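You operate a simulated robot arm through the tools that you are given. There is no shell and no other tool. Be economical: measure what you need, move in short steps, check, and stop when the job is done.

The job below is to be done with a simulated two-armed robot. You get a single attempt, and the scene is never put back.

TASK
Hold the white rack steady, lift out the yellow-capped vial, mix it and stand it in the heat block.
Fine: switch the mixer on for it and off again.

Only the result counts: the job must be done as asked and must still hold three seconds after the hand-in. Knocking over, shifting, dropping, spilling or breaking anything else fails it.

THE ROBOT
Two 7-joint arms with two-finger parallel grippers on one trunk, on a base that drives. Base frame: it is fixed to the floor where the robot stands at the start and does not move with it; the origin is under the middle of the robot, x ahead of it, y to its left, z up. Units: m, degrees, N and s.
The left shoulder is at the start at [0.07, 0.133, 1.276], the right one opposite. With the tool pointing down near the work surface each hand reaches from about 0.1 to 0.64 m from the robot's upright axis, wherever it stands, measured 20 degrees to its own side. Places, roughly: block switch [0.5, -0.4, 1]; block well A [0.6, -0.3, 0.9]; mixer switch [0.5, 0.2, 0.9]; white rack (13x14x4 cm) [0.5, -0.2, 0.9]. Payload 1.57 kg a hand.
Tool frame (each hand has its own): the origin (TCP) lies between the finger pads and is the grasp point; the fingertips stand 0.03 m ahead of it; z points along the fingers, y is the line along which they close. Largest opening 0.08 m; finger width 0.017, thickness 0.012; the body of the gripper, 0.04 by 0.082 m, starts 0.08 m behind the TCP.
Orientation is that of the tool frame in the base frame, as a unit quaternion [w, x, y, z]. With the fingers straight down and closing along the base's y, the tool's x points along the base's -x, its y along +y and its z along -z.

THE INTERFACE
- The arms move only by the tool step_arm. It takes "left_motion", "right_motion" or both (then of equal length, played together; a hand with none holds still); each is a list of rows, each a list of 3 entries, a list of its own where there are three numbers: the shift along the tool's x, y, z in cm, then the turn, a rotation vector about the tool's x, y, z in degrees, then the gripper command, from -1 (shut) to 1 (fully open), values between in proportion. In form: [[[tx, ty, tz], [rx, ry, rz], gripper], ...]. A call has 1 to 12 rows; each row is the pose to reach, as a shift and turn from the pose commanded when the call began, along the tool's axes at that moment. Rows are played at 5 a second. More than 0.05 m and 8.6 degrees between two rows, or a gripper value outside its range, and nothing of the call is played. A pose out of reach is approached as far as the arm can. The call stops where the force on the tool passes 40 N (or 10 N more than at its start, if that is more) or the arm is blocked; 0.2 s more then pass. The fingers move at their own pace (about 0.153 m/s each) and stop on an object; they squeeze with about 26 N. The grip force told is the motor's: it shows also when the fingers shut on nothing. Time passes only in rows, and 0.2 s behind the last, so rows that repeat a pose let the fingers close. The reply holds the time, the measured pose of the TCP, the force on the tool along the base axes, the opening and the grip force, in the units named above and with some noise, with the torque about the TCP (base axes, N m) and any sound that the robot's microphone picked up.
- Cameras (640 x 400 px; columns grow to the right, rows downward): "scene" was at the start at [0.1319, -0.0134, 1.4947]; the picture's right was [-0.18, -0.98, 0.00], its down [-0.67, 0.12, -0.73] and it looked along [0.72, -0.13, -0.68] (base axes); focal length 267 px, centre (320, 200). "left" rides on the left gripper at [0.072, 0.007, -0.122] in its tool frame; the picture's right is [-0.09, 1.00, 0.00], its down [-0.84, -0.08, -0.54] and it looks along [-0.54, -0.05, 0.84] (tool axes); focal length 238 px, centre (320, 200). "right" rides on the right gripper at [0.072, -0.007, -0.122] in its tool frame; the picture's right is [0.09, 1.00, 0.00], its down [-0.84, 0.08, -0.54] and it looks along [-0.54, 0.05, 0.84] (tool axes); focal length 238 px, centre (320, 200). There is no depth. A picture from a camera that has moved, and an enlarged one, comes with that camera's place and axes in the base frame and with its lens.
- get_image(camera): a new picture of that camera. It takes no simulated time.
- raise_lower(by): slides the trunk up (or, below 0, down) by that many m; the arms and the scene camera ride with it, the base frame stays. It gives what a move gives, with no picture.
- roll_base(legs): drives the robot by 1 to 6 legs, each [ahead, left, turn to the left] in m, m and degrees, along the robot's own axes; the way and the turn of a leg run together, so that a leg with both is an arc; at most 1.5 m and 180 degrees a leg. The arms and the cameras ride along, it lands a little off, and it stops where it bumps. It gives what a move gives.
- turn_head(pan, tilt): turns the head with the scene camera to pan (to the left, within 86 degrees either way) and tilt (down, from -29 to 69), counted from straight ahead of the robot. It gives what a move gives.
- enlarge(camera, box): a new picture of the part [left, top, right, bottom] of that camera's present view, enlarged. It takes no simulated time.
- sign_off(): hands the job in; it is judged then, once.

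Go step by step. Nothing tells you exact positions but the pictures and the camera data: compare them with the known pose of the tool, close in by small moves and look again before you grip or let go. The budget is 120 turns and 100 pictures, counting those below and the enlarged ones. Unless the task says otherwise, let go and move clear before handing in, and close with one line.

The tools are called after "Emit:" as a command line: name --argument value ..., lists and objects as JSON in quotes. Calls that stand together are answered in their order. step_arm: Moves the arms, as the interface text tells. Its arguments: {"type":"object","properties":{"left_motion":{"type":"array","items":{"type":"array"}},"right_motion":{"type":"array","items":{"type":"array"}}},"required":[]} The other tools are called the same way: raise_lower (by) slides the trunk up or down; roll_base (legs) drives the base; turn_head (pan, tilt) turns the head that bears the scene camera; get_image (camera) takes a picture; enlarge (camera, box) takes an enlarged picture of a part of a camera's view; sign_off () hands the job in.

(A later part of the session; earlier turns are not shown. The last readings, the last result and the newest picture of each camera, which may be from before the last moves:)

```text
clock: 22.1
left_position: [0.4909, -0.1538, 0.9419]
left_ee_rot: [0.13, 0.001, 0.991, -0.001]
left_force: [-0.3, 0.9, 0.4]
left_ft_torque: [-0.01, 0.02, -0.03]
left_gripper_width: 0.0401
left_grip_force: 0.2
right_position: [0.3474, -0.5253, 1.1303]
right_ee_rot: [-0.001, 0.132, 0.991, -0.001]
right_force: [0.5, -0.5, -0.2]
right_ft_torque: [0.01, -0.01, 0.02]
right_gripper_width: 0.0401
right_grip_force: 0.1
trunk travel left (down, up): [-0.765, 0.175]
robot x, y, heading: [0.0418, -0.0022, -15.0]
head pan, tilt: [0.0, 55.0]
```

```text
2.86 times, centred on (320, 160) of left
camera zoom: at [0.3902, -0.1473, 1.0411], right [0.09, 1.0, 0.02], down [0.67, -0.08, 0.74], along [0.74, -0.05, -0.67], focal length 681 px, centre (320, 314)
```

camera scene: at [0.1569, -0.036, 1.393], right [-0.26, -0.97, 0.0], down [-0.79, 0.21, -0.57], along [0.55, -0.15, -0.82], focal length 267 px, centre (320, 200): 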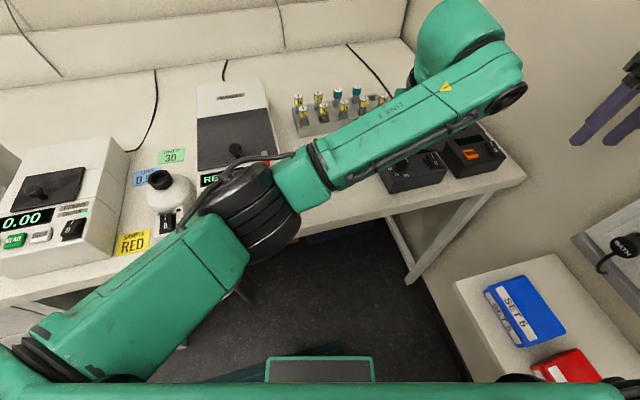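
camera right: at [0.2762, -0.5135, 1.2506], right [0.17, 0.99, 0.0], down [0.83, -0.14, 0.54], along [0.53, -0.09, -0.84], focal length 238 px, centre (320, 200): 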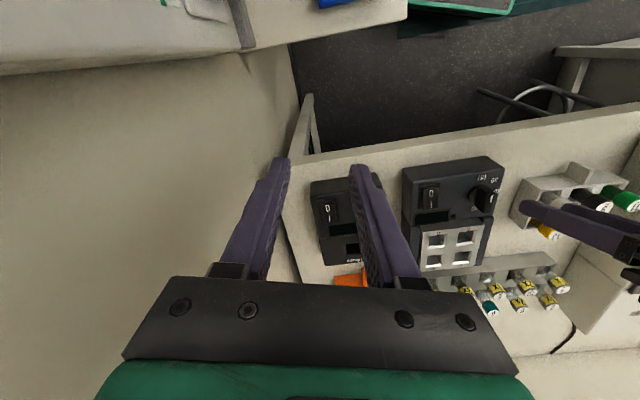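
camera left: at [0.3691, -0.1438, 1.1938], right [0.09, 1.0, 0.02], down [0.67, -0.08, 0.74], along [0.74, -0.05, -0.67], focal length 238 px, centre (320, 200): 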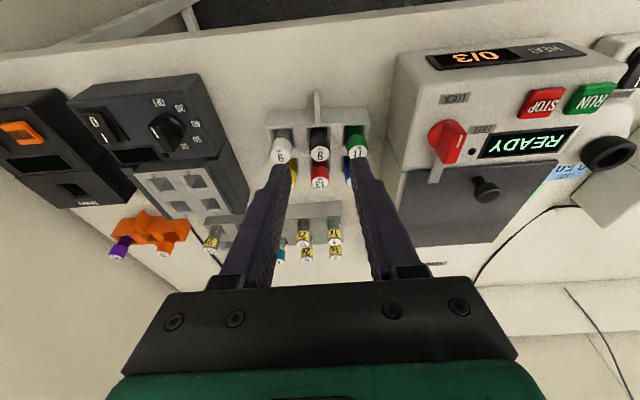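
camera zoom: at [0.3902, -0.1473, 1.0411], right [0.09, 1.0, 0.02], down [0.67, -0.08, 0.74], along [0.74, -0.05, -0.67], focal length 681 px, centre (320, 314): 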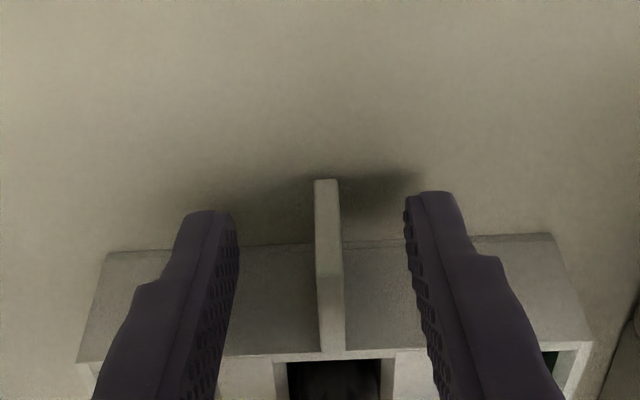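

The posture is now exact, with the fin centred between the pads. I'll close on it.

Emit:
step_arm --left_motion '[[[0, 0.15, 0], [0, 0, 0], -0.3], [[0, 0.15, 0], [0, 0, 0], -1], [[0, 0.15, 0], [0, 0, 0], -1], [[0, 0.15, 0], [0, 0, 0], -1]]'

Emit:
get_image --camera "left"

Emit:
get_image --camera "right"

```text
clock: 23.1
left_position: [0.4901, -0.152, 0.9424]
left_ee_rot: [0.129, 0.0, 0.992, -0.001]
left_force: [0.2, -1.2, -1.8]
left_ft_torque: [0.02, -0.07, -0.08]
left_gripper_width: 0.0054
left_grip_force: 25.4
right_position: [0.3468, -0.5253, 1.1297]
right_ee_rot: [0.0, 0.132, 0.991, -0.001]
right_force: [-0.3, -0.2, -0.7]
right_ft_torque: [0.01, 0.0, 0.04]
right_gripper_width: 0.0398
right_grip_force: 0.2
trunk travel left (down, up): [-0.765, 0.175]
robot x, y, heading: [0.0392, -0.0036, -15.4]
head pan, tilt: [0.0, 55.0]
```

```text
60 pictures are left
camera left: at [0.3898, -0.1458, 1.0414], right [0.09, 1.0, 0.02], down [0.67, -0.08, 0.74], along [0.74, -0.05, -0.67], focal length 238 px, centre (320, 200)
```

left: 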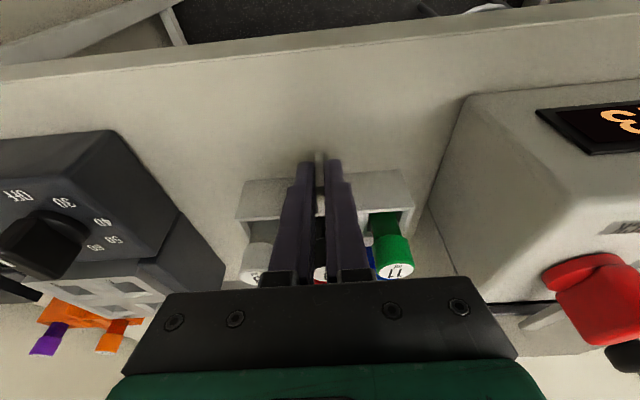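

```text
59 pictures are left
camera right: at [0.2761, -0.5135, 1.2507], right [0.17, 0.99, 0.0], down [0.83, -0.14, 0.54], along [0.53, -0.09, -0.84], focal length 238 px, centre (320, 200)
```

right: 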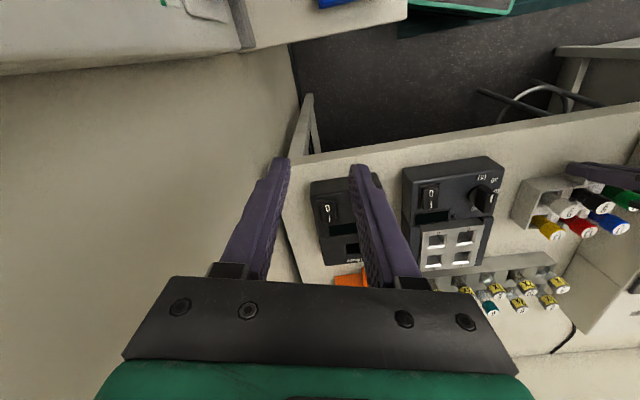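

The fin is held at 25 N. I'll slide the rack gently back the 2 cm it was nudged.

Emit:
step_arm --left_motion '[[[0.5, -0.5, -0.13], [0, 0, 0], -1], [[1.0, -1.0, -0.26], [0, 0, 0], -1], [[1.5, -1.6, -0.4], [0, 0, 0], -1], [[1.93, -2.1, -0.52], [0, 0, 0], -1], [[1.93, -2.1, -0.52], [0, 0, 0], -1]]'

Emit:
enlarge --camera "right" --box '[400, 140, 640, 290]'

```text
clock: 24.2
left_position: [0.4703, -0.1717, 0.9429]
left_ee_rot: [0.13, 0.0, 0.991, 0.0]
left_force: [-0.1, 0.6, -0.9]
left_ft_torque: [-0.03, 0.17, 0.02]
left_gripper_width: 0.0055
left_grip_force: 25.2
right_position: [0.3472, -0.5254, 1.1293]
right_ee_rot: [0.0, 0.131, 0.991, 0.0]
right_force: [0.4, -0.2, -0.9]
right_ft_torque: [-0.02, 0.01, -0.04]
right_gripper_width: 0.0399
right_grip_force: 0.1
trunk travel left (down, up): [-0.765, 0.175]
robot x, y, heading: [0.0366, -0.0047, -15.3]
head pan, tilt: [0.0, 55.0]
```

```text
2.67 times, centred on (520, 215) of right
camera zoom: at [0.2765, -0.5133, 1.2507], right [0.17, 0.99, 0.0], down [0.83, -0.14, 0.54], along [0.53, -0.09, -0.84], focal length 636 px, centre (-213, 160)
```

zoom: 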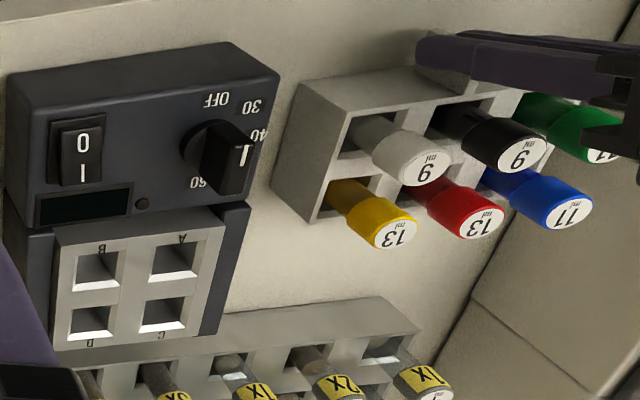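

The rack is back in place. The yellow cap is at about (0.563, -0.214, 0.967). I'll bring the right hand near it, yawed 45° so its camera faces away from the left hand and the fingers fit diagonally between the caps.

Emit:
step_arm --right_motion '[[[-1.4, 3.0, 0], [0, 0, -7.5], 0], [[-2.8, 6.1, 0], [0, 0, -15], 0], [[-4.3, 9.1, 0], [0, 0, -22.5], 0], [[-5.7, 12.1, 0], [0, 0, -30], 0], [[-7.1, 15.2, 0], [0, 0, -37.5], 0], [[-8.5, 18.2, 0], [0, 0, -45], 0], [[-10, 21.3, 0], [0, 0, -52.5], 0], [[-11.4, 24.3, 0], [0, 0, -60], 0], [[-11.4, 24.3, 0], [0, 0, -60], 0]]'

Emit:
get_image --camera "right"

Emit:
get_image --camera "scene"

```text
clock: 26.2
left_position: [0.47, -0.1725, 0.9436]
left_ee_rot: [0.13, 0.001, 0.992, -0.002]
left_force: [-0.1, 0.4, -1.2]
left_ft_torque: [0.0, 0.13, -0.04]
left_gripper_width: 0.0054
left_grip_force: 25.8
right_position: [0.5104, -0.3217, 1.1289]
right_ee_rot: [0.001, -0.382, 0.924, 0.0]
right_force: [0.4, -0.4, 0.3]
right_ft_torque: [0.01, -0.05, 0.01]
right_gripper_width: 0.0401
right_grip_force: 0.0
right hand out of reach, approached as far as the arm can: row 8, 9
trunk travel left (down, up): [-0.765, 0.175]
robot x, y, heading: [0.0411, -0.0019, -15.2]
head pan, tilt: [0.0, 55.0]
```

```text
57 pictures are left
camera right: at [0.4639, -0.3786, 1.2496], right [-0.77, 0.64, 0.0], down [0.54, 0.65, 0.54], along [0.35, 0.42, -0.84], focal length 238 px, centre (320, 200)
```

right: 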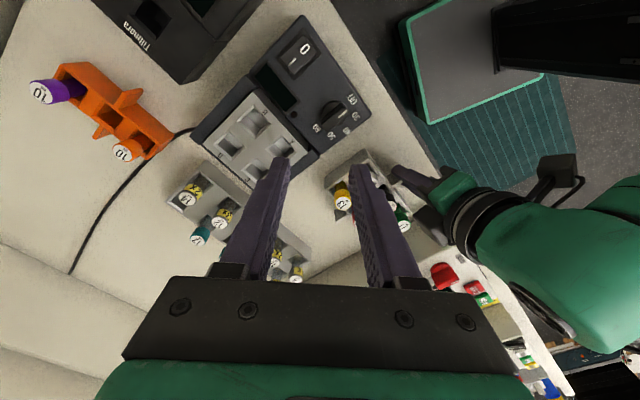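

```text
56 pictures are left
camera scene: at [0.1561, -0.0357, 1.3931], right [-0.26, -0.97, 0.0], down [-0.79, 0.21, -0.57], along [0.55, -0.15, -0.82], focal length 267 px, centre (320, 200)
```

scene: 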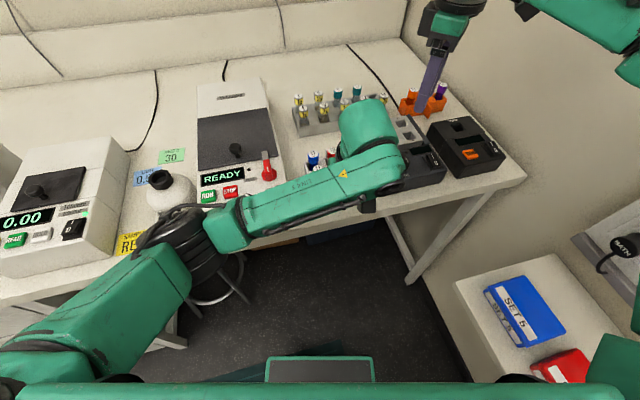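

The right hand was just short of reach at that height, but it should be fine lower down. I'll move it toward the vial at z about 1.06.

Emit:
step_arm --right_motion '[[[-2.6, 1.1, 1.7], [0, 0, 0], 0], [[-5.2, 2.2, 3.5], [0, 0, 0], 0], [[-7.9, 3.3, 5.2], [0, 0, 0], 0], [[-10.5, 4.45, 7], [0, 0, 0], 0], [[-10.5, 4.45, 7], [0, 0, 0], 0]]'

Emit:
get_image --camera "right"

Emit:
get_image --camera "left"

```text
clock: 27.4
left_position: [0.4707, -0.1735, 0.944]
left_ee_rot: [0.129, 0.001, 0.992, -0.001]
left_force: [-0.3, 0.5, -1.4]
left_ft_torque: [0.02, 0.19, -0.02]
left_gripper_width: 0.0053
left_grip_force: 25.7
right_position: [0.4917, -0.2459, 1.0573]
right_ee_rot: [0.001, -0.383, 0.924, 0.001]
right_force: [-0.3, 0.7, 0.8]
right_ft_torque: [0.03, 0.01, -0.03]
right_gripper_width: 0.0402
right_grip_force: 0.0
right hand out of reach, approached as far as the arm can: row 1, 2, 3, 4, 5
trunk travel left (down, up): [-0.765, 0.175]
robot x, y, heading: [0.0378, -0.0043, -15.0]
head pan, tilt: [0.0, 55.0]
```

```text
55 pictures are left
camera right: at [0.4452, -0.3015, 1.179], right [-0.77, 0.64, 0.0], down [0.54, 0.65, 0.54], along [0.35, 0.42, -0.84], focal length 238 px, centre (320, 200)
```

right: 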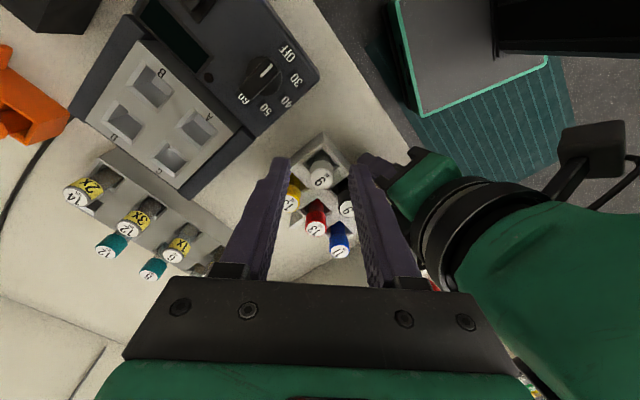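

```text
54 pictures are left
camera left: at [0.3699, -0.167, 1.0421], right [0.09, 1.0, 0.02], down [0.67, -0.08, 0.74], along [0.74, -0.05, -0.67], focal length 238 px, centre (320, 200)
```

left: 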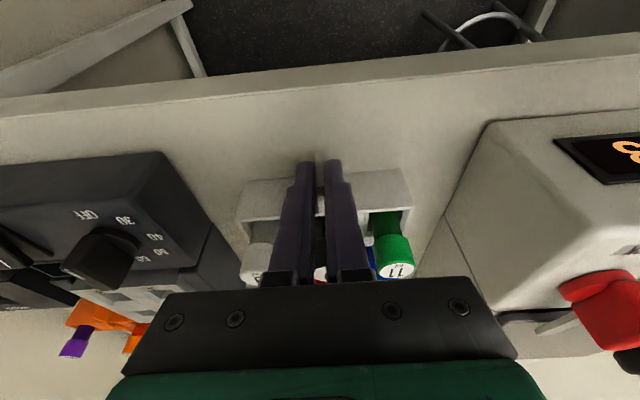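

The 45° yaw seems to limit the right arm here. I'll ease away from the left hand, reduce the yaw to about 25° and see whether reach recovers.

Emit:
step_arm --right_motion '[[[2.1, -2.1, 0], [0, 0, 0], 0], [[4.2, -4.2, 0], [0, 0, 0], 0], [[4.2, -4.2, 0], [0, 0, 7], 0], [[4.2, -4.2, 0], [0, 0, 14], 0], [[4.2, -4.2, 0], [0, 0, 20], 0], [[4.2, -4.2, 0], [0, 0, 20], 0]]'

Emit:
get_image --camera "right"

```text
clock: 28.9
left_position: [0.4707, -0.1727, 0.9443]
left_ee_rot: [0.13, 0.0, 0.992, -0.001]
left_force: [-0.5, -0.9, -0.6]
left_ft_torque: [-0.01, 0.14, -0.02]
left_gripper_width: 0.0057
left_grip_force: 25.5
right_position: [0.4926, -0.3059, 1.0585]
right_ee_rot: [0.0, -0.215, 0.977, 0.0]
right_force: [-0.1, -0.3, 0.2]
right_ft_torque: [0.01, 0.04, -0.01]
right_gripper_width: 0.0399
right_grip_force: 0.1
trunk travel left (down, up): [-0.765, 0.175]
robot x, y, heading: [0.037, -0.0029, -15.1]
head pan, tilt: [0.0, 55.0]
```

```text
53 pictures are left
camera right: at [0.43, -0.3431, 1.1801], right [-0.5, 0.86, 0.0], down [0.73, 0.42, 0.54], along [0.47, 0.27, -0.84], focal length 238 px, centre (320, 200)
```

right: 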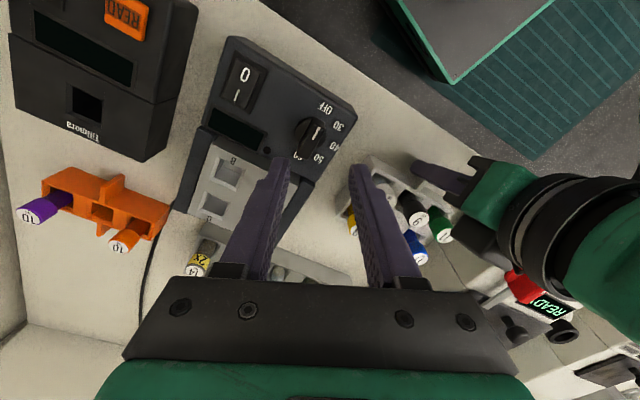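

The yaw is now 25° with no limit warning. I'll move toward the vial again.

Emit:
step_arm --right_motion '[[[-2.6, 1.35, 0], [0, 0, 0], 0], [[-5.1, 2.7, 0], [0, 0, 0], 0], [[-7.7, 4.0, 0], [0, 0, 0], 0], [[-10.2, 5.38, 0], [0, 0, 0], 0], [[-10.2, 5.38, 0], [0, 0, 0], 0]]'

Emit:
get_image --camera "right"

Emit:
get_image --camera "scene"

```text
clock: 30.1
left_position: [0.4707, -0.1735, 0.9441]
left_ee_rot: [0.13, 0.001, 0.992, 0.0]
left_force: [0.1, 0.3, -1.0]
left_ft_torque: [-0.01, 0.15, 0.02]
left_gripper_width: 0.0054
left_grip_force: 25.5
right_position: [0.4941, -0.2534, 1.0597]
right_ee_rot: [0.0, -0.215, 0.977, 0.0]
right_force: [-0.2, -0.3, -0.2]
right_ft_torque: [-0.01, 0.02, 0.03]
right_gripper_width: 0.04
right_grip_force: 0.0
right hand out of reach, approached as far as the arm can: row 2, 3, 4, 5
trunk travel left (down, up): [-0.765, 0.175]
robot x, y, heading: [0.037, -0.0052, -14.9]
head pan, tilt: [0.0, 55.0]
```

```text
52 pictures are left
camera right: at [0.4322, -0.2889, 1.1819], right [-0.5, 0.86, 0.0], down [0.73, 0.42, 0.54], along [0.47, 0.27, -0.84], focal length 238 px, centre (320, 200)
```

right: 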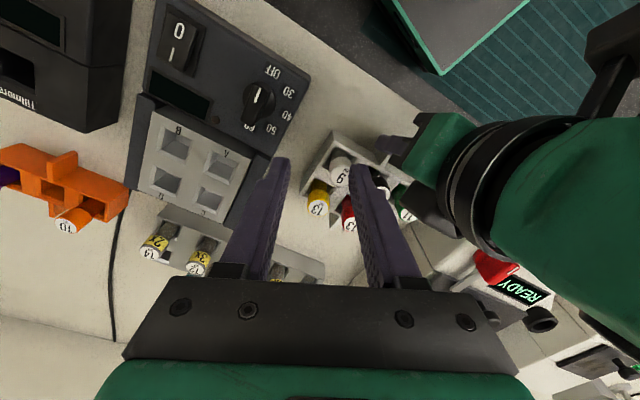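

```text
51 pictures are left
camera scene: at [0.157, -0.0357, 1.393], right [-0.26, -0.97, 0.0], down [-0.79, 0.21, -0.57], along [0.55, -0.15, -0.82], focal length 267 px, centre (320, 200)
```

scene: 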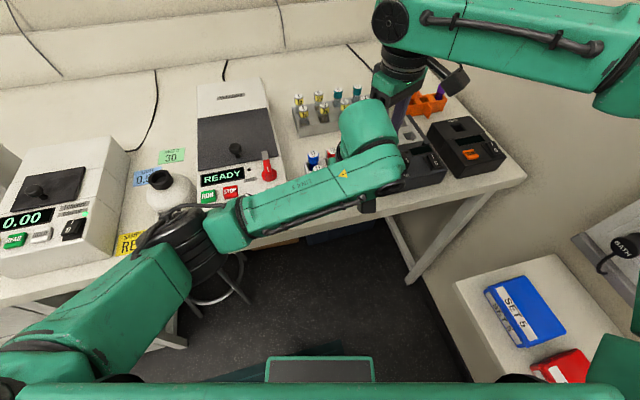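

The limit seems to be the wrist position, so leaning the right tool 20° back toward its own shoulder (yaw 40°) should bring the vial within reach and keep clear of the left hand. I'll try that at a safe height.

Emit:
step_arm --right_motion '[[[0, 0, 0], [-0.65, -5, -3.7], 0], [[0, 0, 0], [-1.3, -10, -7.4], 0], [[0, 0, 0], [-1.95, -15, -11.1], 0], [[0, 0, 0], [-2.6, -19.9, -14.85], 0], [[-2.6, 0.2, 0], [-2.6, -19.9, -14.85], 0], [[-5.2, 0.4, 0], [-2.6, -19.9, -14.85], 0], [[-7.9, 0.6, 0], [-2.6, -19.9, -14.85], 0], [[-7.9, 0.6, 0], [-2.6, -19.9, -14.85], 0]]'

Emit:
get_image --camera "right"

Emit:
get_image --camera "scene"

```text
clock: 31.9
left_position: [0.4703, -0.1728, 0.9452]
left_ee_rot: [0.129, -0.001, 0.992, 0.0]
left_force: [-0.8, 0.4, -1.8]
left_ft_torque: [-0.03, 0.17, 0.03]
left_gripper_width: 0.0053
left_grip_force: 25.0
right_position: [0.5537, -0.2139, 1.0607]
right_ee_rot: [0.165, -0.335, 0.926, 0.059]
right_force: [-0.4, -0.8, 0.1]
right_ft_torque: [0.02, 0.02, 0.02]
right_gripper_width: 0.0401
right_grip_force: 0.1
right hand out of reach, approached as far as the arm can: row 7, 8
trunk travel left (down, up): [-0.765, 0.175]
robot x, y, heading: [0.0396, -0.0002, -15.2]
head pan, tilt: [0.0, 55.0]
```

```text
50 pictures are left
camera right: at [0.4735, -0.2892, 1.1501], right [-0.7, 0.71, -0.03], down [0.41, 0.44, 0.8], along [0.58, 0.55, -0.6], focal length 238 px, centre (320, 200)
```

right: 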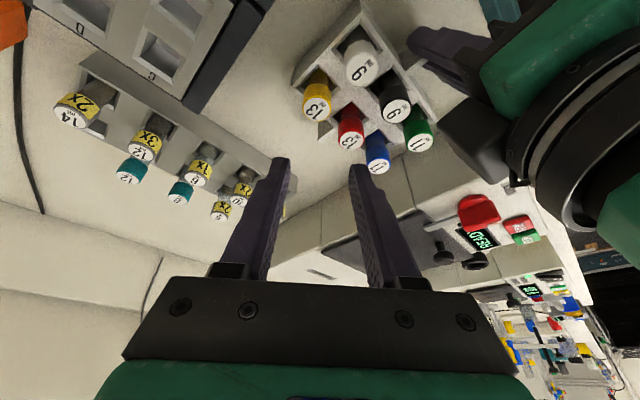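

```text
49 pictures are left
camera scene: at [0.1568, -0.0356, 1.393], right [-0.26, -0.97, 0.0], down [-0.79, 0.21, -0.57], along [0.55, -0.15, -0.82], focal length 267 px, centre (320, 200)
```

scene: 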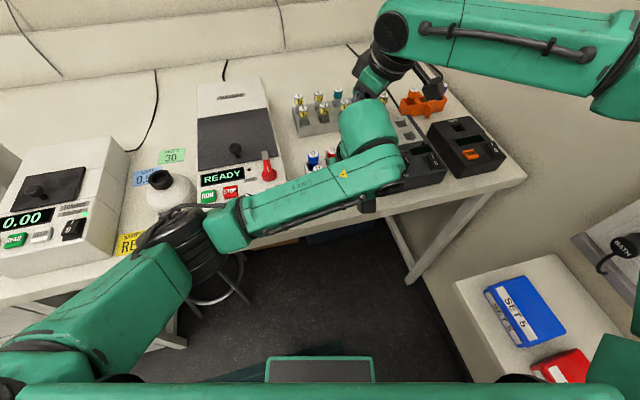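

With the lean the hand reaches (0.554, -0.214). I'll refine to about 33° yaw and 24° lean for clearance from the white and red caps, and go down 3 cm above the yellow vial.

Emit:
step_arm --right_motion '[[[0.4, -0.1, 0.9], [0.8, -1.3, 2.2], -0.1], [[0.9, -0.25, 1.8], [1.6, -2.7, 4.4], -0.1], [[1.34, -0.38, 2.71], [2.4, -4, 6.6], -0.1], [[1.34, -0.38, 2.71], [2.4, -4, 6.6], -0.1]]'

Emit:
get_image --camera "right"

```text
clock: 32.9
left_position: [0.4703, -0.173, 0.9437]
left_ee_rot: [0.131, 0.0, 0.991, 0.0]
left_force: [1.0, -0.3, -1.7]
left_ft_torque: [0.0, 0.18, -0.01]
left_gripper_width: 0.0054
left_grip_force: 25.5
right_position: [0.5532, -0.2189, 1.0306]
right_ee_rot: [0.199, -0.276, 0.938, 0.061]
right_force: [0.2, -0.6, -0.7]
right_ft_torque: [0.03, 0.03, -0.02]
right_gripper_width: 0.036
right_grip_force: 0.1
trunk travel left (down, up): [-0.765, 0.175]
robot x, y, heading: [0.0369, -0.0059, -15.2]
head pan, tilt: [0.0, 55.0]
```

```text
48 pictures are left
camera right: at [0.4603, -0.2872, 1.1124], right [-0.61, 0.79, -0.03], down [0.42, 0.36, 0.84], along [0.67, 0.5, -0.55], focal length 238 px, centre (320, 200)
```

right: 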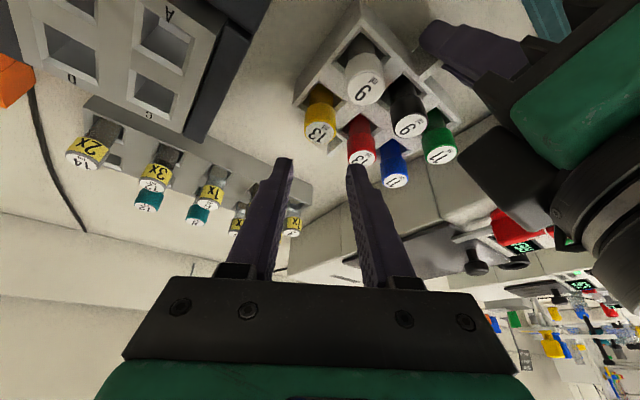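

Reached, and the yellow cap at (0.562, -0.213) lines up with the pads. I'll lower partway and check.

Emit:
step_arm --right_motion '[[[0.6, 0, 1.3], [0, 0, 0], -0.1], [[1.1, 0, 2.45], [0, 0, 0], -0.1], [[1.1, 0, 2.45], [0, 0, 0], -0.1]]'

Emit:
enlarge --camera "right" --box '[220, 60, 440, 220]'

Emit:
enlarge --camera "scene" --box '[290, 60, 450, 200]'

```text
clock: 33.6
left_position: [0.4706, -0.1725, 0.9437]
left_ee_rot: [0.129, 0.0, 0.992, -0.001]
left_force: [0.0, 0.3, -0.9]
left_ft_torque: [0.0, 0.17, 0.0]
left_gripper_width: 0.0055
left_grip_force: 25.5
right_position: [0.5515, -0.22, 1.0047]
right_ee_rot: [0.199, -0.277, 0.938, 0.06]
right_force: [0.2, 0.1, -0.7]
right_ft_torque: [-0.01, 0.02, 0.01]
right_gripper_width: 0.0361
right_grip_force: 0.2
trunk travel left (down, up): [-0.765, 0.175]
robot x, y, heading: [0.0391, -0.0048, -15.2]
head pan, tilt: [0.0, 55.0]
```

```text
2.50 times, centred on (330, 140) of right
camera zoom: at [0.4592, -0.2876, 1.0866], right [-0.61, 0.79, -0.03], down [0.42, 0.36, 0.84], along [0.67, 0.5, -0.55], focal length 596 px, centre (295, 350)
```

zoom: 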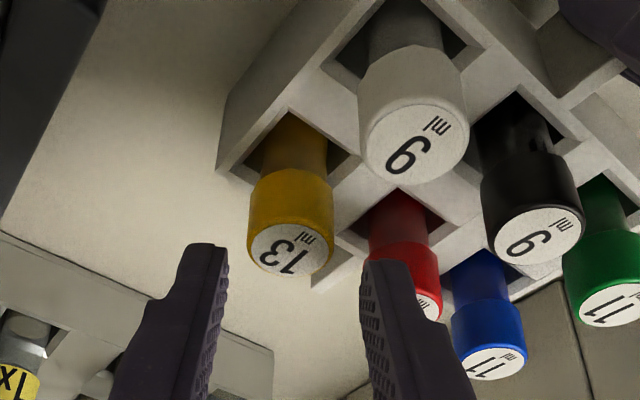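

```text
2.86 times, centred on (370, 130) of scene
camera zoom: at [0.1572, -0.0357, 1.393], right [-0.26, -0.97, 0.0], down [-0.79, 0.21, -0.57], along [0.55, -0.15, -0.82], focal length 764 px, centre (177, 400)
```

zoom: 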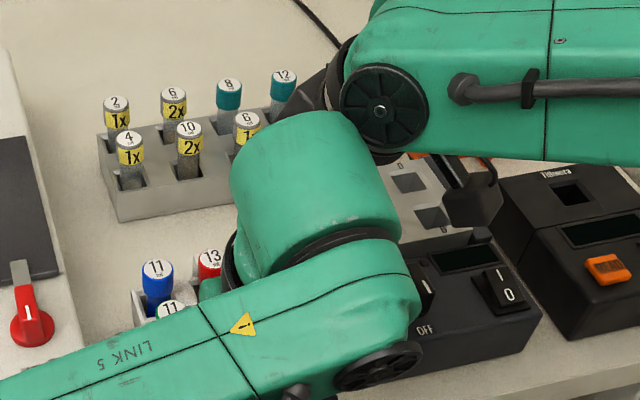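

Aligned: the yellow cap is centred in the 36 mm gap. I'll go down the last 3 cm.

Emit:
step_arm --right_motion '[[[0.2, 0, 0.8], [0, 0, 0], -0.1], [[0.45, 0, 1.55], [0, 0, 0], -0.1], [[0.7, 0, 2.3], [0, 0, 0], -0.1], [[0.9, 0, 2.9], [0, 0, 0], -0.1], [[0.9, 0, 2.9], [0, 0, 0], -0.1]]'

Emit:
enlarge --camera "right" --box '[220, 60, 440, 220]'

```text
clock: 34.9
left_position: [0.4695, -0.1707, 0.9418]
left_ee_rot: [0.128, -0.001, 0.992, 0.003]
left_force: [0.2, -5.3, 11.0]
left_ft_torque: [-0.3, -0.17, -0.16]
left_gripper_width: 0.0053
left_grip_force: 25.2
right_position: [0.5557, -0.223, 0.9826]
right_ee_rot: [0.207, -0.272, 0.938, 0.059]
right_force: [0.1, -0.1, -0.3]
right_ft_torque: [0.0, 0.02, -0.02]
right_gripper_width: 0.036
right_grip_force: 0.1
trunk travel left (down, up): [-0.765, 0.175]
robot x, y, heading: [0.0397, -0.0053, -15.1]
head pan, tilt: [0.0, 55.0]
```

```text
2.50 times, centred on (330, 140) of right
camera zoom: at [0.4608, -0.2907, 1.0622], right [-0.6, 0.8, -0.04], down [0.41, 0.35, 0.84], along [0.69, 0.49, -0.54], focal length 596 px, centre (295, 350)
```

zoom: 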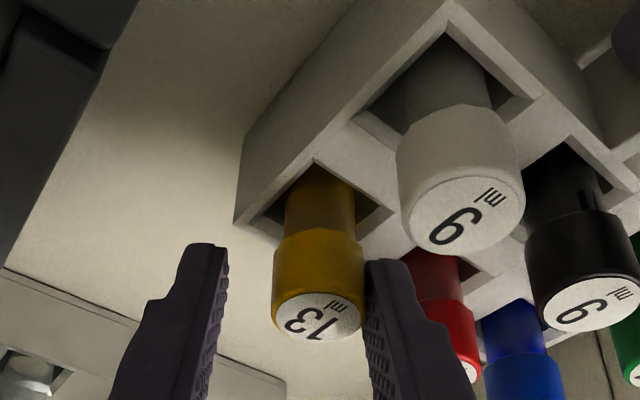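

The arms' wrists touch each other here (11 N on the left with none at the right tool). I'll raise the right hand again, then re-grip the fin with the left hand tilted further back to make room.

Emit:
step_arm --right_motion '[[[-0.3, 0, -0.8], [0, 0, 0], -0.1], [[-0.7, 0, -1.7], [0, 0, 0], -0.1], [[-1.3, 0, -3.5], [0, 0, 0], -0.1], [[-1.8, 0, -4.5], [0, 0, 0], -0.1]]'

Emit:
get_image --camera "left"

Emit:
get_image --camera "right"

```text
clock: 35.9
left_position: [0.4708, -0.1739, 0.9436]
left_ee_rot: [0.13, 0.001, 0.992, -0.001]
left_force: [-0.5, -0.3, -3.2]
left_ft_torque: [-0.03, 0.16, -0.01]
left_gripper_width: 0.0056
left_grip_force: 25.6
right_position: [0.5541, -0.2172, 1.0221]
right_ee_rot: [0.198, -0.279, 0.938, 0.061]
right_force: [0.2, -0.3, -0.7]
right_ft_torque: [0.02, -0.03, -0.01]
right_gripper_width: 0.0362
right_grip_force: 0.0
trunk travel left (down, up): [-0.765, 0.175]
robot x, y, heading: [0.0318, -0.0055, -14.8]
head pan, tilt: [0.0, 55.0]
```

```text
44 pictures are left
camera left: at [0.3696, -0.1672, 1.0422], right [0.09, 1.0, 0.02], down [0.67, -0.08, 0.74], along [0.74, -0.05, -0.67], focal length 238 px, centre (320, 200)
```

left: 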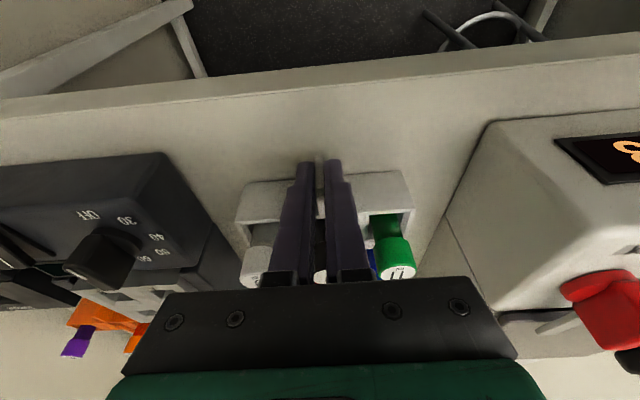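

```text
43 pictures are left
camera right: at [0.4614, -0.2862, 1.1051], right [-0.61, 0.79, -0.03], down [0.42, 0.36, 0.83], along [0.67, 0.5, -0.55], focal length 238 px, centre (320, 200)
```

right: 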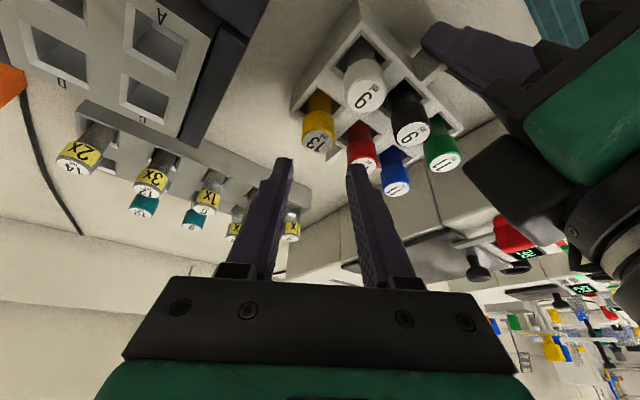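

The arms are apart again and the vials undisturbed. I'll open the left fingers slightly, tilt back 12° more around the fin and check.

Emit:
step_arm --left_motion '[[[0, 0, 0], [0, 0, 0], -0.3], [[0, 0, 0], [0, 0, 0], -0.3], [[0.1, 0, -0.2], [0, -4, 0], -0.3], [[0.15, 0, -0.35], [0, -8, 0], -0.3], [[0.2, 0, -0.46], [0, -12, 0], -0.3], [[0.2, 0, -0.46], [0, -12, 0], -0.3]]'

Emit:
enlarge --camera "left" --box '[220, 90, 420, 230]'

```text
clock: 37.2
left_position: [0.4666, -0.1716, 0.9475]
left_ee_rot: [0.234, 0.0, 0.972, -0.001]
left_force: [0.5, -0.1, -1.3]
left_ft_torque: [0.02, 0.01, 0.02]
left_gripper_width: 0.028
left_grip_force: 0.2
right_position: [0.5548, -0.2184, 1.0247]
right_ee_rot: [0.199, -0.277, 0.938, 0.061]
right_force: [-0.9, -0.6, -0.8]
right_ft_torque: [-0.04, 0.02, -0.03]
right_gripper_width: 0.0356
right_grip_force: 0.1
trunk travel left (down, up): [-0.765, 0.175]
robot x, y, heading: [0.039, -0.005, -15.1]
head pan, tilt: [0.0, 55.0]
```

```text
2.86 times, centred on (320, 160) of left
camera zoom: at [0.348, -0.1661, 1.0219], right [0.08, 1.0, 0.04], down [0.5, -0.08, 0.86], along [0.86, -0.05, -0.5], focal length 681 px, centre (320, 314)
```

zoom: 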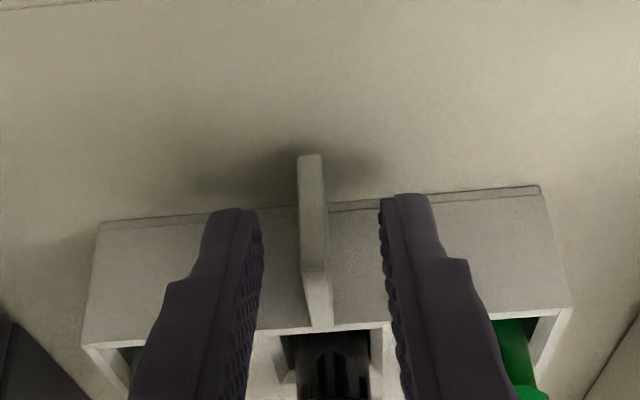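

The pose was reached with the fin between the pads. I'll close, then lower the right hand toward the cap again.

Emit:
step_arm --left_motion '[[[0, -0.1, 0.2], [0, 0, 0], -0.5], [[0, -0.1, 0.2], [0, 0, 0], -1], [[0, -0.1, 0.2], [0, 0, 0], -1], [[0, -0.1, 0.2], [0, 0, 0], -1]]'

Emit:
enlarge --camera "right" --box '[220, 60, 440, 220]'

```text
clock: 38.2
left_position: [0.4678, -0.1732, 0.9465]
left_ee_rot: [0.233, 0.0, 0.972, -0.001]
left_force: [0.3, -0.3, 0.7]
left_ft_torque: [0.06, -0.13, -0.03]
left_gripper_width: 0.0054
left_grip_force: 25.8
right_position: [0.5539, -0.218, 1.024]
right_ee_rot: [0.199, -0.276, 0.938, 0.061]
right_force: [0.2, -0.4, -0.8]
right_ft_torque: [0.03, 0.01, 0.0]
right_gripper_width: 0.0356
right_grip_force: 0.0
trunk travel left (down, up): [-0.765, 0.175]
robot x, y, heading: [0.0374, -0.0006, -15.4]
head pan, tilt: [0.0, 55.0]
```

```text
2.50 times, centred on (330, 140) of right
camera zoom: at [0.461, -0.2871, 1.1055], right [-0.61, 0.79, -0.03], down [0.42, 0.36, 0.84], along [0.67, 0.5, -0.55], focal length 596 px, centre (295, 350)
```

zoom: 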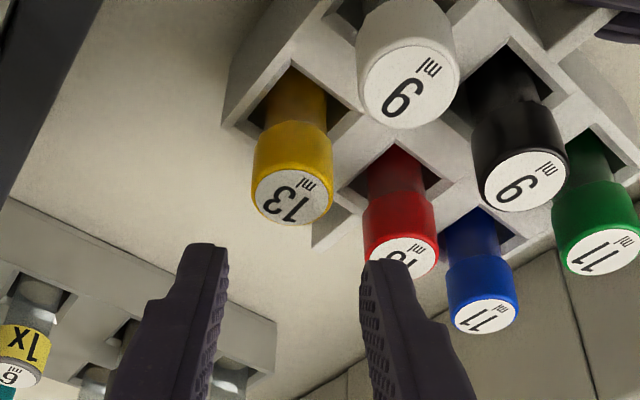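

Yellow at (0.562, -0.215). I'll lower the right hand to grip height.

Emit:
step_arm --right_motion '[[[0.55, -0.05, 1.2], [0, 0, 0], -0.1], [[1.1, -0.1, 2.4], [0, 0, 0], -0.1], [[1.6, -0.1, 3.5], [0, 0, 0], -0.1], [[2.08, -0.1, 4.54], [0, 0, 0], -0.1], [[2.08, -0.1, 4.54], [0, 0, 0], -0.1]]'

Emit:
enlarge --camera "right" --box '[220, 80, 440, 240]'

```text
clock: 39.5
left_position: [0.4676, -0.1748, 0.9456]
left_ee_rot: [0.233, 0.0, 0.972, -0.001]
left_force: [-0.1, -0.7, 0.2]
left_ft_torque: [0.08, -0.07, -0.02]
left_gripper_width: 0.0054
left_grip_force: 25.8
right_position: [0.5541, -0.2209, 0.9748]
right_ee_rot: [0.2, -0.276, 0.938, 0.061]
right_force: [0.0, 0.3, 0.3]
right_ft_torque: [0.01, 0.04, -0.01]
right_gripper_width: 0.0359
right_grip_force: 0.0
trunk travel left (down, up): [-0.765, 0.175]
robot x, y, heading: [0.039, -0.004, -15.2]
head pan, tilt: [0.0, 55.0]
```

```text
2.50 times, centred on (330, 160) of right
camera zoom: at [0.4602, -0.2889, 1.056], right [-0.61, 0.79, -0.03], down [0.41, 0.36, 0.84], along [0.67, 0.5, -0.55], focal length 596 px, centre (295, 300)
```

zoom: 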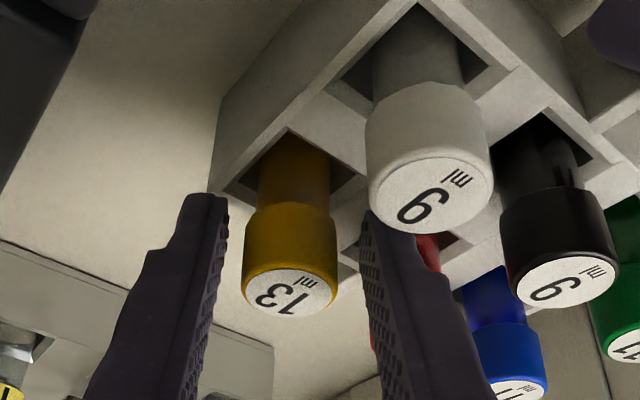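

No arm contact this time and the cap is centred between the pads. I'll close the right gripper.

Emit:
step_arm --right_motion '[[[0, -0.1, 0], [0, 0, 0], -0.4], [[0, -0.1, 0], [0, 0, 0], -1], [[0, -0.1, 0], [0, 0, 0], -1], [[0, -0.1, 0], [0, 0, 0], -1]]'

Emit:
enlarge --camera "right" --box '[220, 80, 440, 240]'

```text
clock: 40.5
left_position: [0.4695, -0.1731, 0.9452]
left_ee_rot: [0.233, 0.0, 0.973, 0.0]
left_force: [-0.6, -0.1, 0.3]
left_ft_torque: [0.05, -0.04, 0.01]
left_gripper_width: 0.0052
left_grip_force: 25.2
right_position: [0.5543, -0.2205, 0.9742]
right_ee_rot: [0.2, -0.277, 0.938, 0.061]
right_force: [0.3, -0.4, 0.2]
right_ft_torque: [-0.04, 0.01, -0.01]
right_gripper_width: 0.022
right_grip_force: 26.0
trunk travel left (down, up): [-0.765, 0.175]
robot x, y, heading: [0.0389, -0.0083, -15.1]
head pan, tilt: [0.0, 55.0]
```

```text
2.50 times, centred on (330, 160) of right
camera zoom: at [0.4605, -0.2898, 1.0561], right [-0.61, 0.79, -0.03], down [0.41, 0.36, 0.84], along [0.67, 0.5, -0.55], focal length 596 px, centre (295, 300)
```

zoom: 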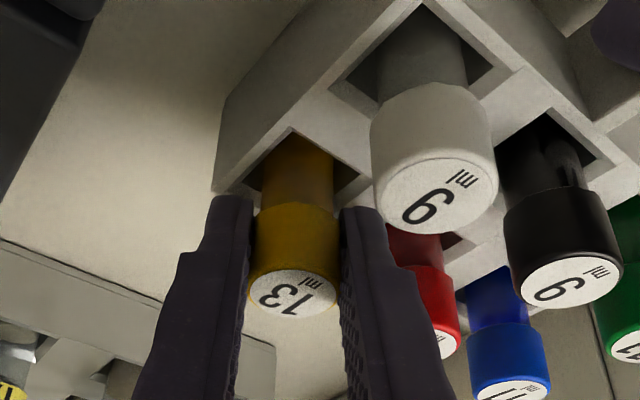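

The cap is gripped at 22 mm with 26 N. I'll lift straight up slowly while the left hand holds the rack.

Emit:
step_arm --right_motion '[[[-0.2, 0, -0.45], [0, 0, 0], -1], [[-0.41, 0, -0.91], [0, 0, 0], -1], [[-0.8, 0, -1.8], [0, 0, 0], -1], [[-1.3, 0, -2.9], [0, 0, 0], -1], [[-1.9, 0, -4.3], [0, 0, 0], -1], [[-2.6, 0, -5.8], [0, 0, 0], -1], [[-3.3, 0, -7.3], [0, 0, 0], -1], [[-3.3, 0, -7.3], [0, 0, 0], -1]]'

Emit:
get_image --camera "right"

Emit:
get_image --camera "left"

```text
clock: 42.2
left_position: [0.4686, -0.1732, 0.9453]
left_ee_rot: [0.232, 0.0, 0.973, -0.001]
left_force: [-0.7, 0.1, 1.0]
left_ft_torque: [0.04, -0.02, -0.03]
left_gripper_width: 0.0056
left_grip_force: 25.5
right_position: [0.5537, -0.2201, 1.0538]
right_ee_rot: [0.199, -0.277, 0.938, 0.061]
right_force: [-0.2, 0.2, 0.1]
right_ft_torque: [-0.01, 0.01, 0.01]
right_gripper_width: 0.022
right_grip_force: 26.1
trunk travel left (down, up): [-0.765, 0.175]
robot x, y, heading: [0.0381, -0.0062, -15.0]
head pan, tilt: [0.0, 55.0]
```

```text
38 pictures are left
camera right: at [0.4613, -0.2877, 1.1356], right [-0.61, 0.79, -0.03], down [0.42, 0.36, 0.84], along [0.67, 0.5, -0.55], focal length 238 px, centre (320, 200)
```

right: 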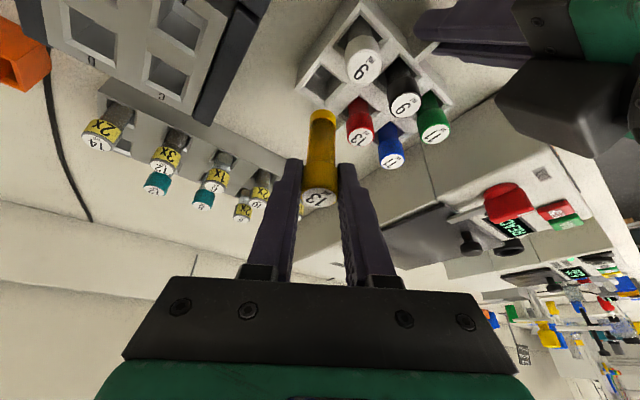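

```text
37 pictures are left
camera left: at [0.3488, -0.1673, 1.0206], right [0.08, 1.0, 0.04], down [0.5, -0.08, 0.86], along [0.86, -0.05, -0.5], focal length 238 px, centre (320, 200)
```

left: 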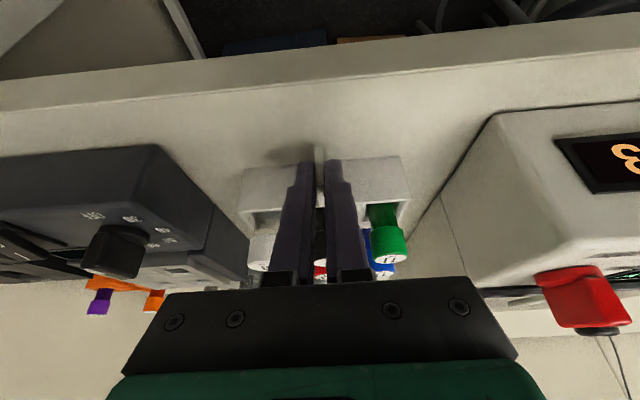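

The vial is out and the rack did not move. Next I'll open the left hand, withdraw it up and back, then to the left.

Emit:
step_arm --left_motion '[[[0, 0, 0], [0, 0, 0], -0.1], [[0, 0, 0], [0, 0, 0], 0], [[-0.9, 0, -1.78], [0, 0, 0], 0], [[-0.9, 0, -4], [0, 0, 0], 0], [[-0.05, 0, -6.7], [0, 0, 0], 0], [[-0.96, 3, -8.5], [0, 0, 0], 0], [[-0.96, 6, -8.5], [0, 0, 0], 0], [[-0.96, 9, -8.5], [0, 0, 0], 0]]'

Emit:
get_image --camera "right"

```text
clock: 44.0
left_position: [0.4381, -0.0832, 1.0253]
left_ee_rot: [0.232, 0.0, 0.973, -0.001]
left_force: [-1.2, 0.7, 0.3]
left_ft_torque: [0.0, -0.02, -0.02]
left_gripper_width: 0.0401
left_grip_force: 0.1
right_position: [0.5549, -0.2177, 1.0542]
right_ee_rot: [0.198, -0.278, 0.938, 0.061]
right_force: [-0.3, 0.1, -1.7]
right_ft_torque: [0.0, -0.01, 0.0]
right_gripper_width: 0.0219
right_grip_force: 26.1
trunk travel left (down, up): [-0.765, 0.175]
robot x, y, heading: [0.0384, -0.0082, -14.9]
head pan, tilt: [0.0, 55.0]
```

```text
36 pictures are left
camera right: at [0.4613, -0.2865, 1.1357], right [-0.61, 0.79, -0.03], down [0.42, 0.36, 0.84], along [0.67, 0.5, -0.55], focal length 238 px, centre (320, 200)
```

right: 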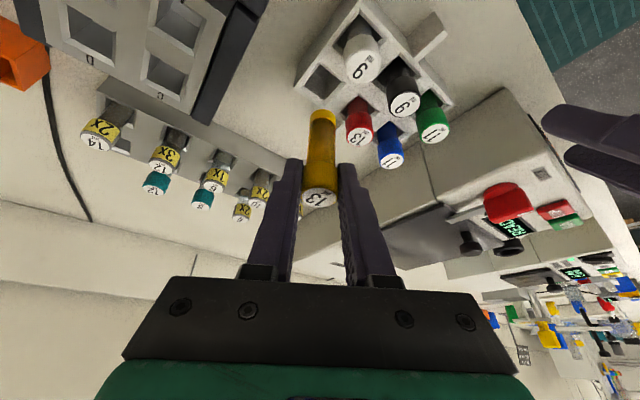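

The rack stands undisturbed and the vial is held. I'll raise the trunk 0.15 m for transport.

Emit:
raise_lower --by 0.15

Emit:
roll_base --legs '[[-0.038, 0, 0], [0, 0, 20], [0, 0, 19]]'

Emit:
get_image --camera "scene"

Emit:
get_image --camera "right"

Emit:
get_image --camera "left"

```text
clock: 45.8
left_position: [0.4388, -0.0843, 1.1742]
left_ee_rot: [0.232, -0.001, 0.973, -0.001]
left_force: [-0.1, 0.1, 0.0]
left_ft_torque: [-0.03, 0.01, -0.01]
left_gripper_width: 0.0398
left_grip_force: 0.0
right_position: [0.5553, -0.2195, 1.2035]
right_ee_rot: [0.199, -0.277, 0.938, 0.06]
right_force: [-0.5, 0.3, 0.0]
right_ft_torque: [0.0, -0.03, 0.01]
right_gripper_width: 0.0221
right_grip_force: 25.7
trunk travel left (down, up): [-0.915, 0.025]
robot x, y, heading: [0.0366, -0.0015, -15.2]
head pan, tilt: [0.0, 55.0]
```

```text
clock: 48.8
left_position: [0.3635, 0.1945, 1.1735]
left_ee_rot: [0.219, -0.324, 0.917, 0.078]
left_force: [-0.2, -0.7, 0.4]
left_ft_torque: [-0.02, 0.01, -0.01]
left_gripper_width: 0.0399
left_grip_force: 0.1
right_position: [0.5375, 0.1618, 1.2041]
right_ee_rot: [0.166, -0.573, 0.793, 0.124]
right_force: [-0.6, 0.3, -0.3]
right_ft_torque: [-0.02, 0.04, 0.02]
right_gripper_width: 0.0219
right_grip_force: 26.1
trunk travel left (down, up): [-0.915, 0.025]
robot x, y, heading: [0.0053, 0.0053, 23.9]
head pan, tilt: [0.0, 55.0]
```

```text
35 pictures are left
camera scene: at [0.1144, 0.0547, 1.543], right [0.4, -0.91, 0.0], down [-0.75, -0.33, -0.57], along [0.52, 0.23, -0.82], focal length 267 px, centre (320, 200)
```

scene: 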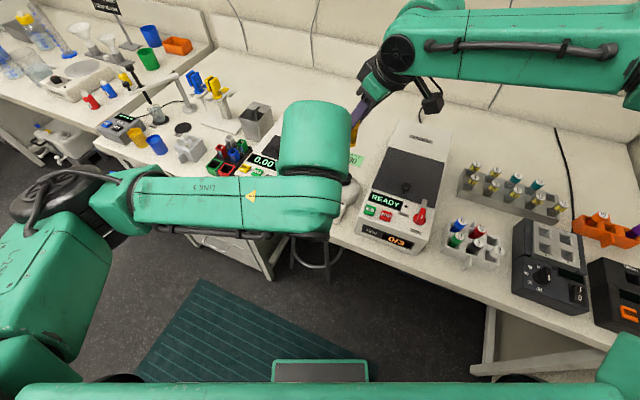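

```text
34 pictures are left
camera right: at [0.5087, 0.0499, 1.2851], right [-0.97, 0.23, -0.03], down [0.1, 0.54, 0.84], along [0.21, 0.81, -0.55], focal length 238 px, centre (320, 200)
```

right: 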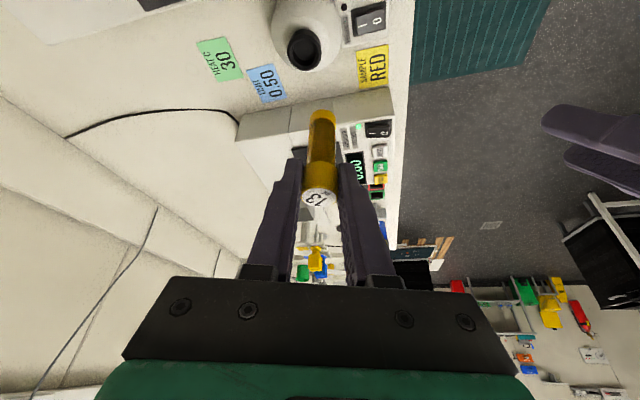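

```text
33 pictures are left
camera left: at [0.2656, 0.1244, 1.2494], right [-0.56, 0.83, 0.04], down [0.44, 0.25, 0.86], along [0.7, 0.5, -0.5], focal length 238 px, centre (320, 200)
```

left: 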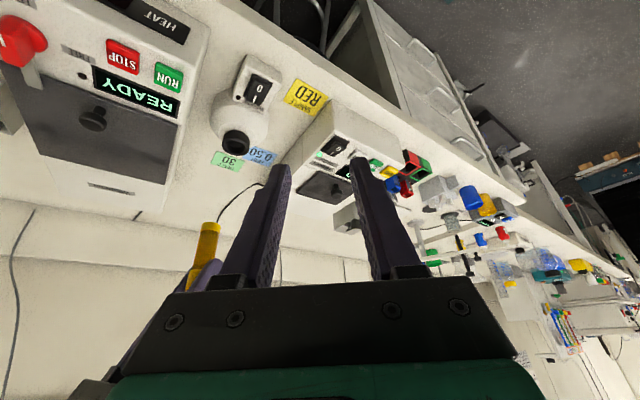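

The base landed as planned with the vial still held. I'll enlarge the mixer from both hands to locate the cup and the switch.

Emit:
enlarge --camera "right" --box '[240, 0, 420, 120]'

Emit:
enlarge --camera "left" --box '[190, 40, 340, 170]'

```text
3.33 times, centred on (330, 60) of right
camera zoom: at [0.5087, 0.0499, 1.2851], right [-0.97, 0.23, -0.03], down [0.1, 0.54, 0.84], along [0.21, 0.81, -0.55], focal length 794 px, centre (287, 667)
```

zoom: 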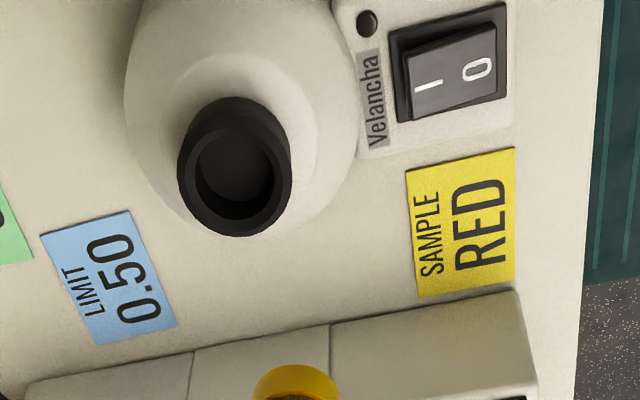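

```text
3.08 times, centred on (265, 105) of left
camera zoom: at [0.2656, 0.1244, 1.2494], right [-0.56, 0.83, 0.04], down [0.44, 0.25, 0.86], along [0.7, 0.5, -0.5], focal length 733 px, centre (489, 492)
```

zoom: 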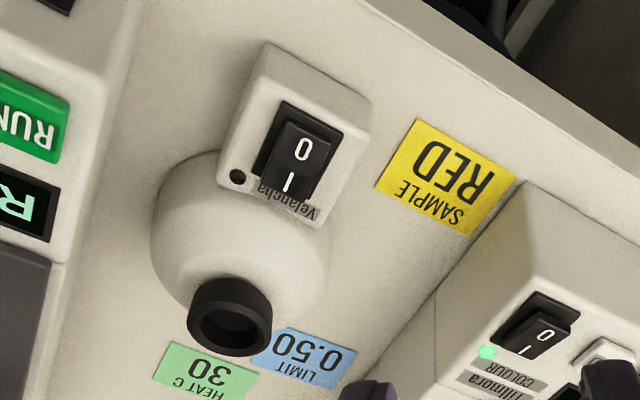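

The cup rim comes out at (0.568, 0.183, 0.983), and the rocker at about (0.490, 0.183, 0.937) with its I end toward the cup. The vial axis is at about (0.54, 0.171), so I'll drive 3 cm ahead.

Emit:
roll_base --legs '[[0.031, 0, 0]]'

Emit:
raise_lower --by -0.09

Emit:
get_image --camera "right"

Emit:
enlarge --camera "left" --box '[120, 40, 340, 200]'

```text
clock: 49.6
left_position: [0.3831, 0.2053, 1.1781]
left_ee_rot: [0.223, -0.324, 0.916, 0.077]
left_force: [-0.5, 0.1, 0.5]
left_ft_torque: [0.03, 0.01, 0.0]
left_gripper_width: 0.04
left_grip_force: 0.0
right_position: [0.5578, 0.1713, 1.2076]
right_ee_rot: [0.171, -0.574, 0.791, 0.123]
right_force: [-0.3, -0.8, 1.0]
right_ft_torque: [0.03, -0.07, -0.02]
right_gripper_width: 0.0221
right_grip_force: 25.7
trunk travel left (down, up): [-0.915, 0.025]
robot x, y, heading: [0.0312, 0.0168, 23.8]
head pan, tilt: [0.0, 55.0]
```

```text
clock: 50.9
left_position: [0.3881, 0.2087, 1.0852]
left_ee_rot: [0.22, -0.325, 0.917, 0.077]
left_force: [-0.2, 0.0, 0.2]
left_ft_torque: [0.01, -0.03, 0.02]
left_gripper_width: 0.0401
left_grip_force: 0.0
right_position: [0.5634, 0.1749, 1.1146]
right_ee_rot: [0.168, -0.574, 0.792, 0.124]
right_force: [0.0, -1.0, -0.1]
right_ft_torque: [0.02, 0.01, 0.01]
right_gripper_width: 0.0216
right_grip_force: 26.2
trunk travel left (down, up): [-0.825, 0.115]
robot x, y, heading: [0.027, 0.0158, 23.9]
head pan, tilt: [0.0, 55.0]
```

```text
30 pictures are left
camera right: at [0.535, 0.0628, 1.1959], right [-0.97, 0.23, -0.03], down [0.1, 0.54, 0.84], along [0.21, 0.81, -0.55], focal length 238 px, centre (320, 200)
```

right: 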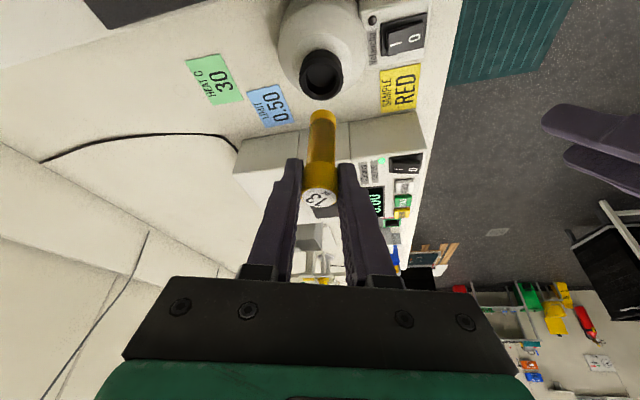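

```text
2.50 times, centred on (230, 120) of left
camera zoom: at [0.2919, 0.1371, 1.1598], right [-0.56, 0.83, 0.04], down [0.44, 0.25, 0.86], along [0.7, 0.5, -0.5], focal length 596 px, centre (545, 400)
```

zoom: 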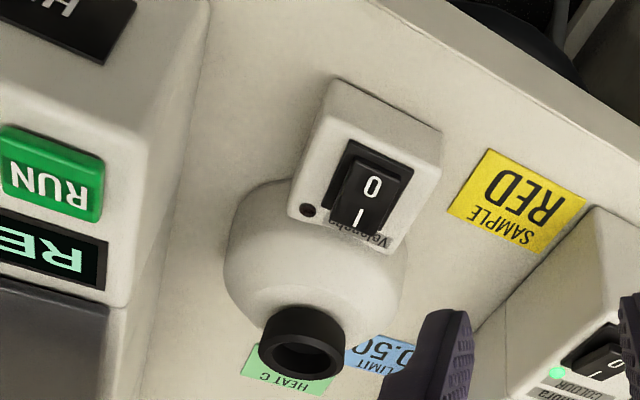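

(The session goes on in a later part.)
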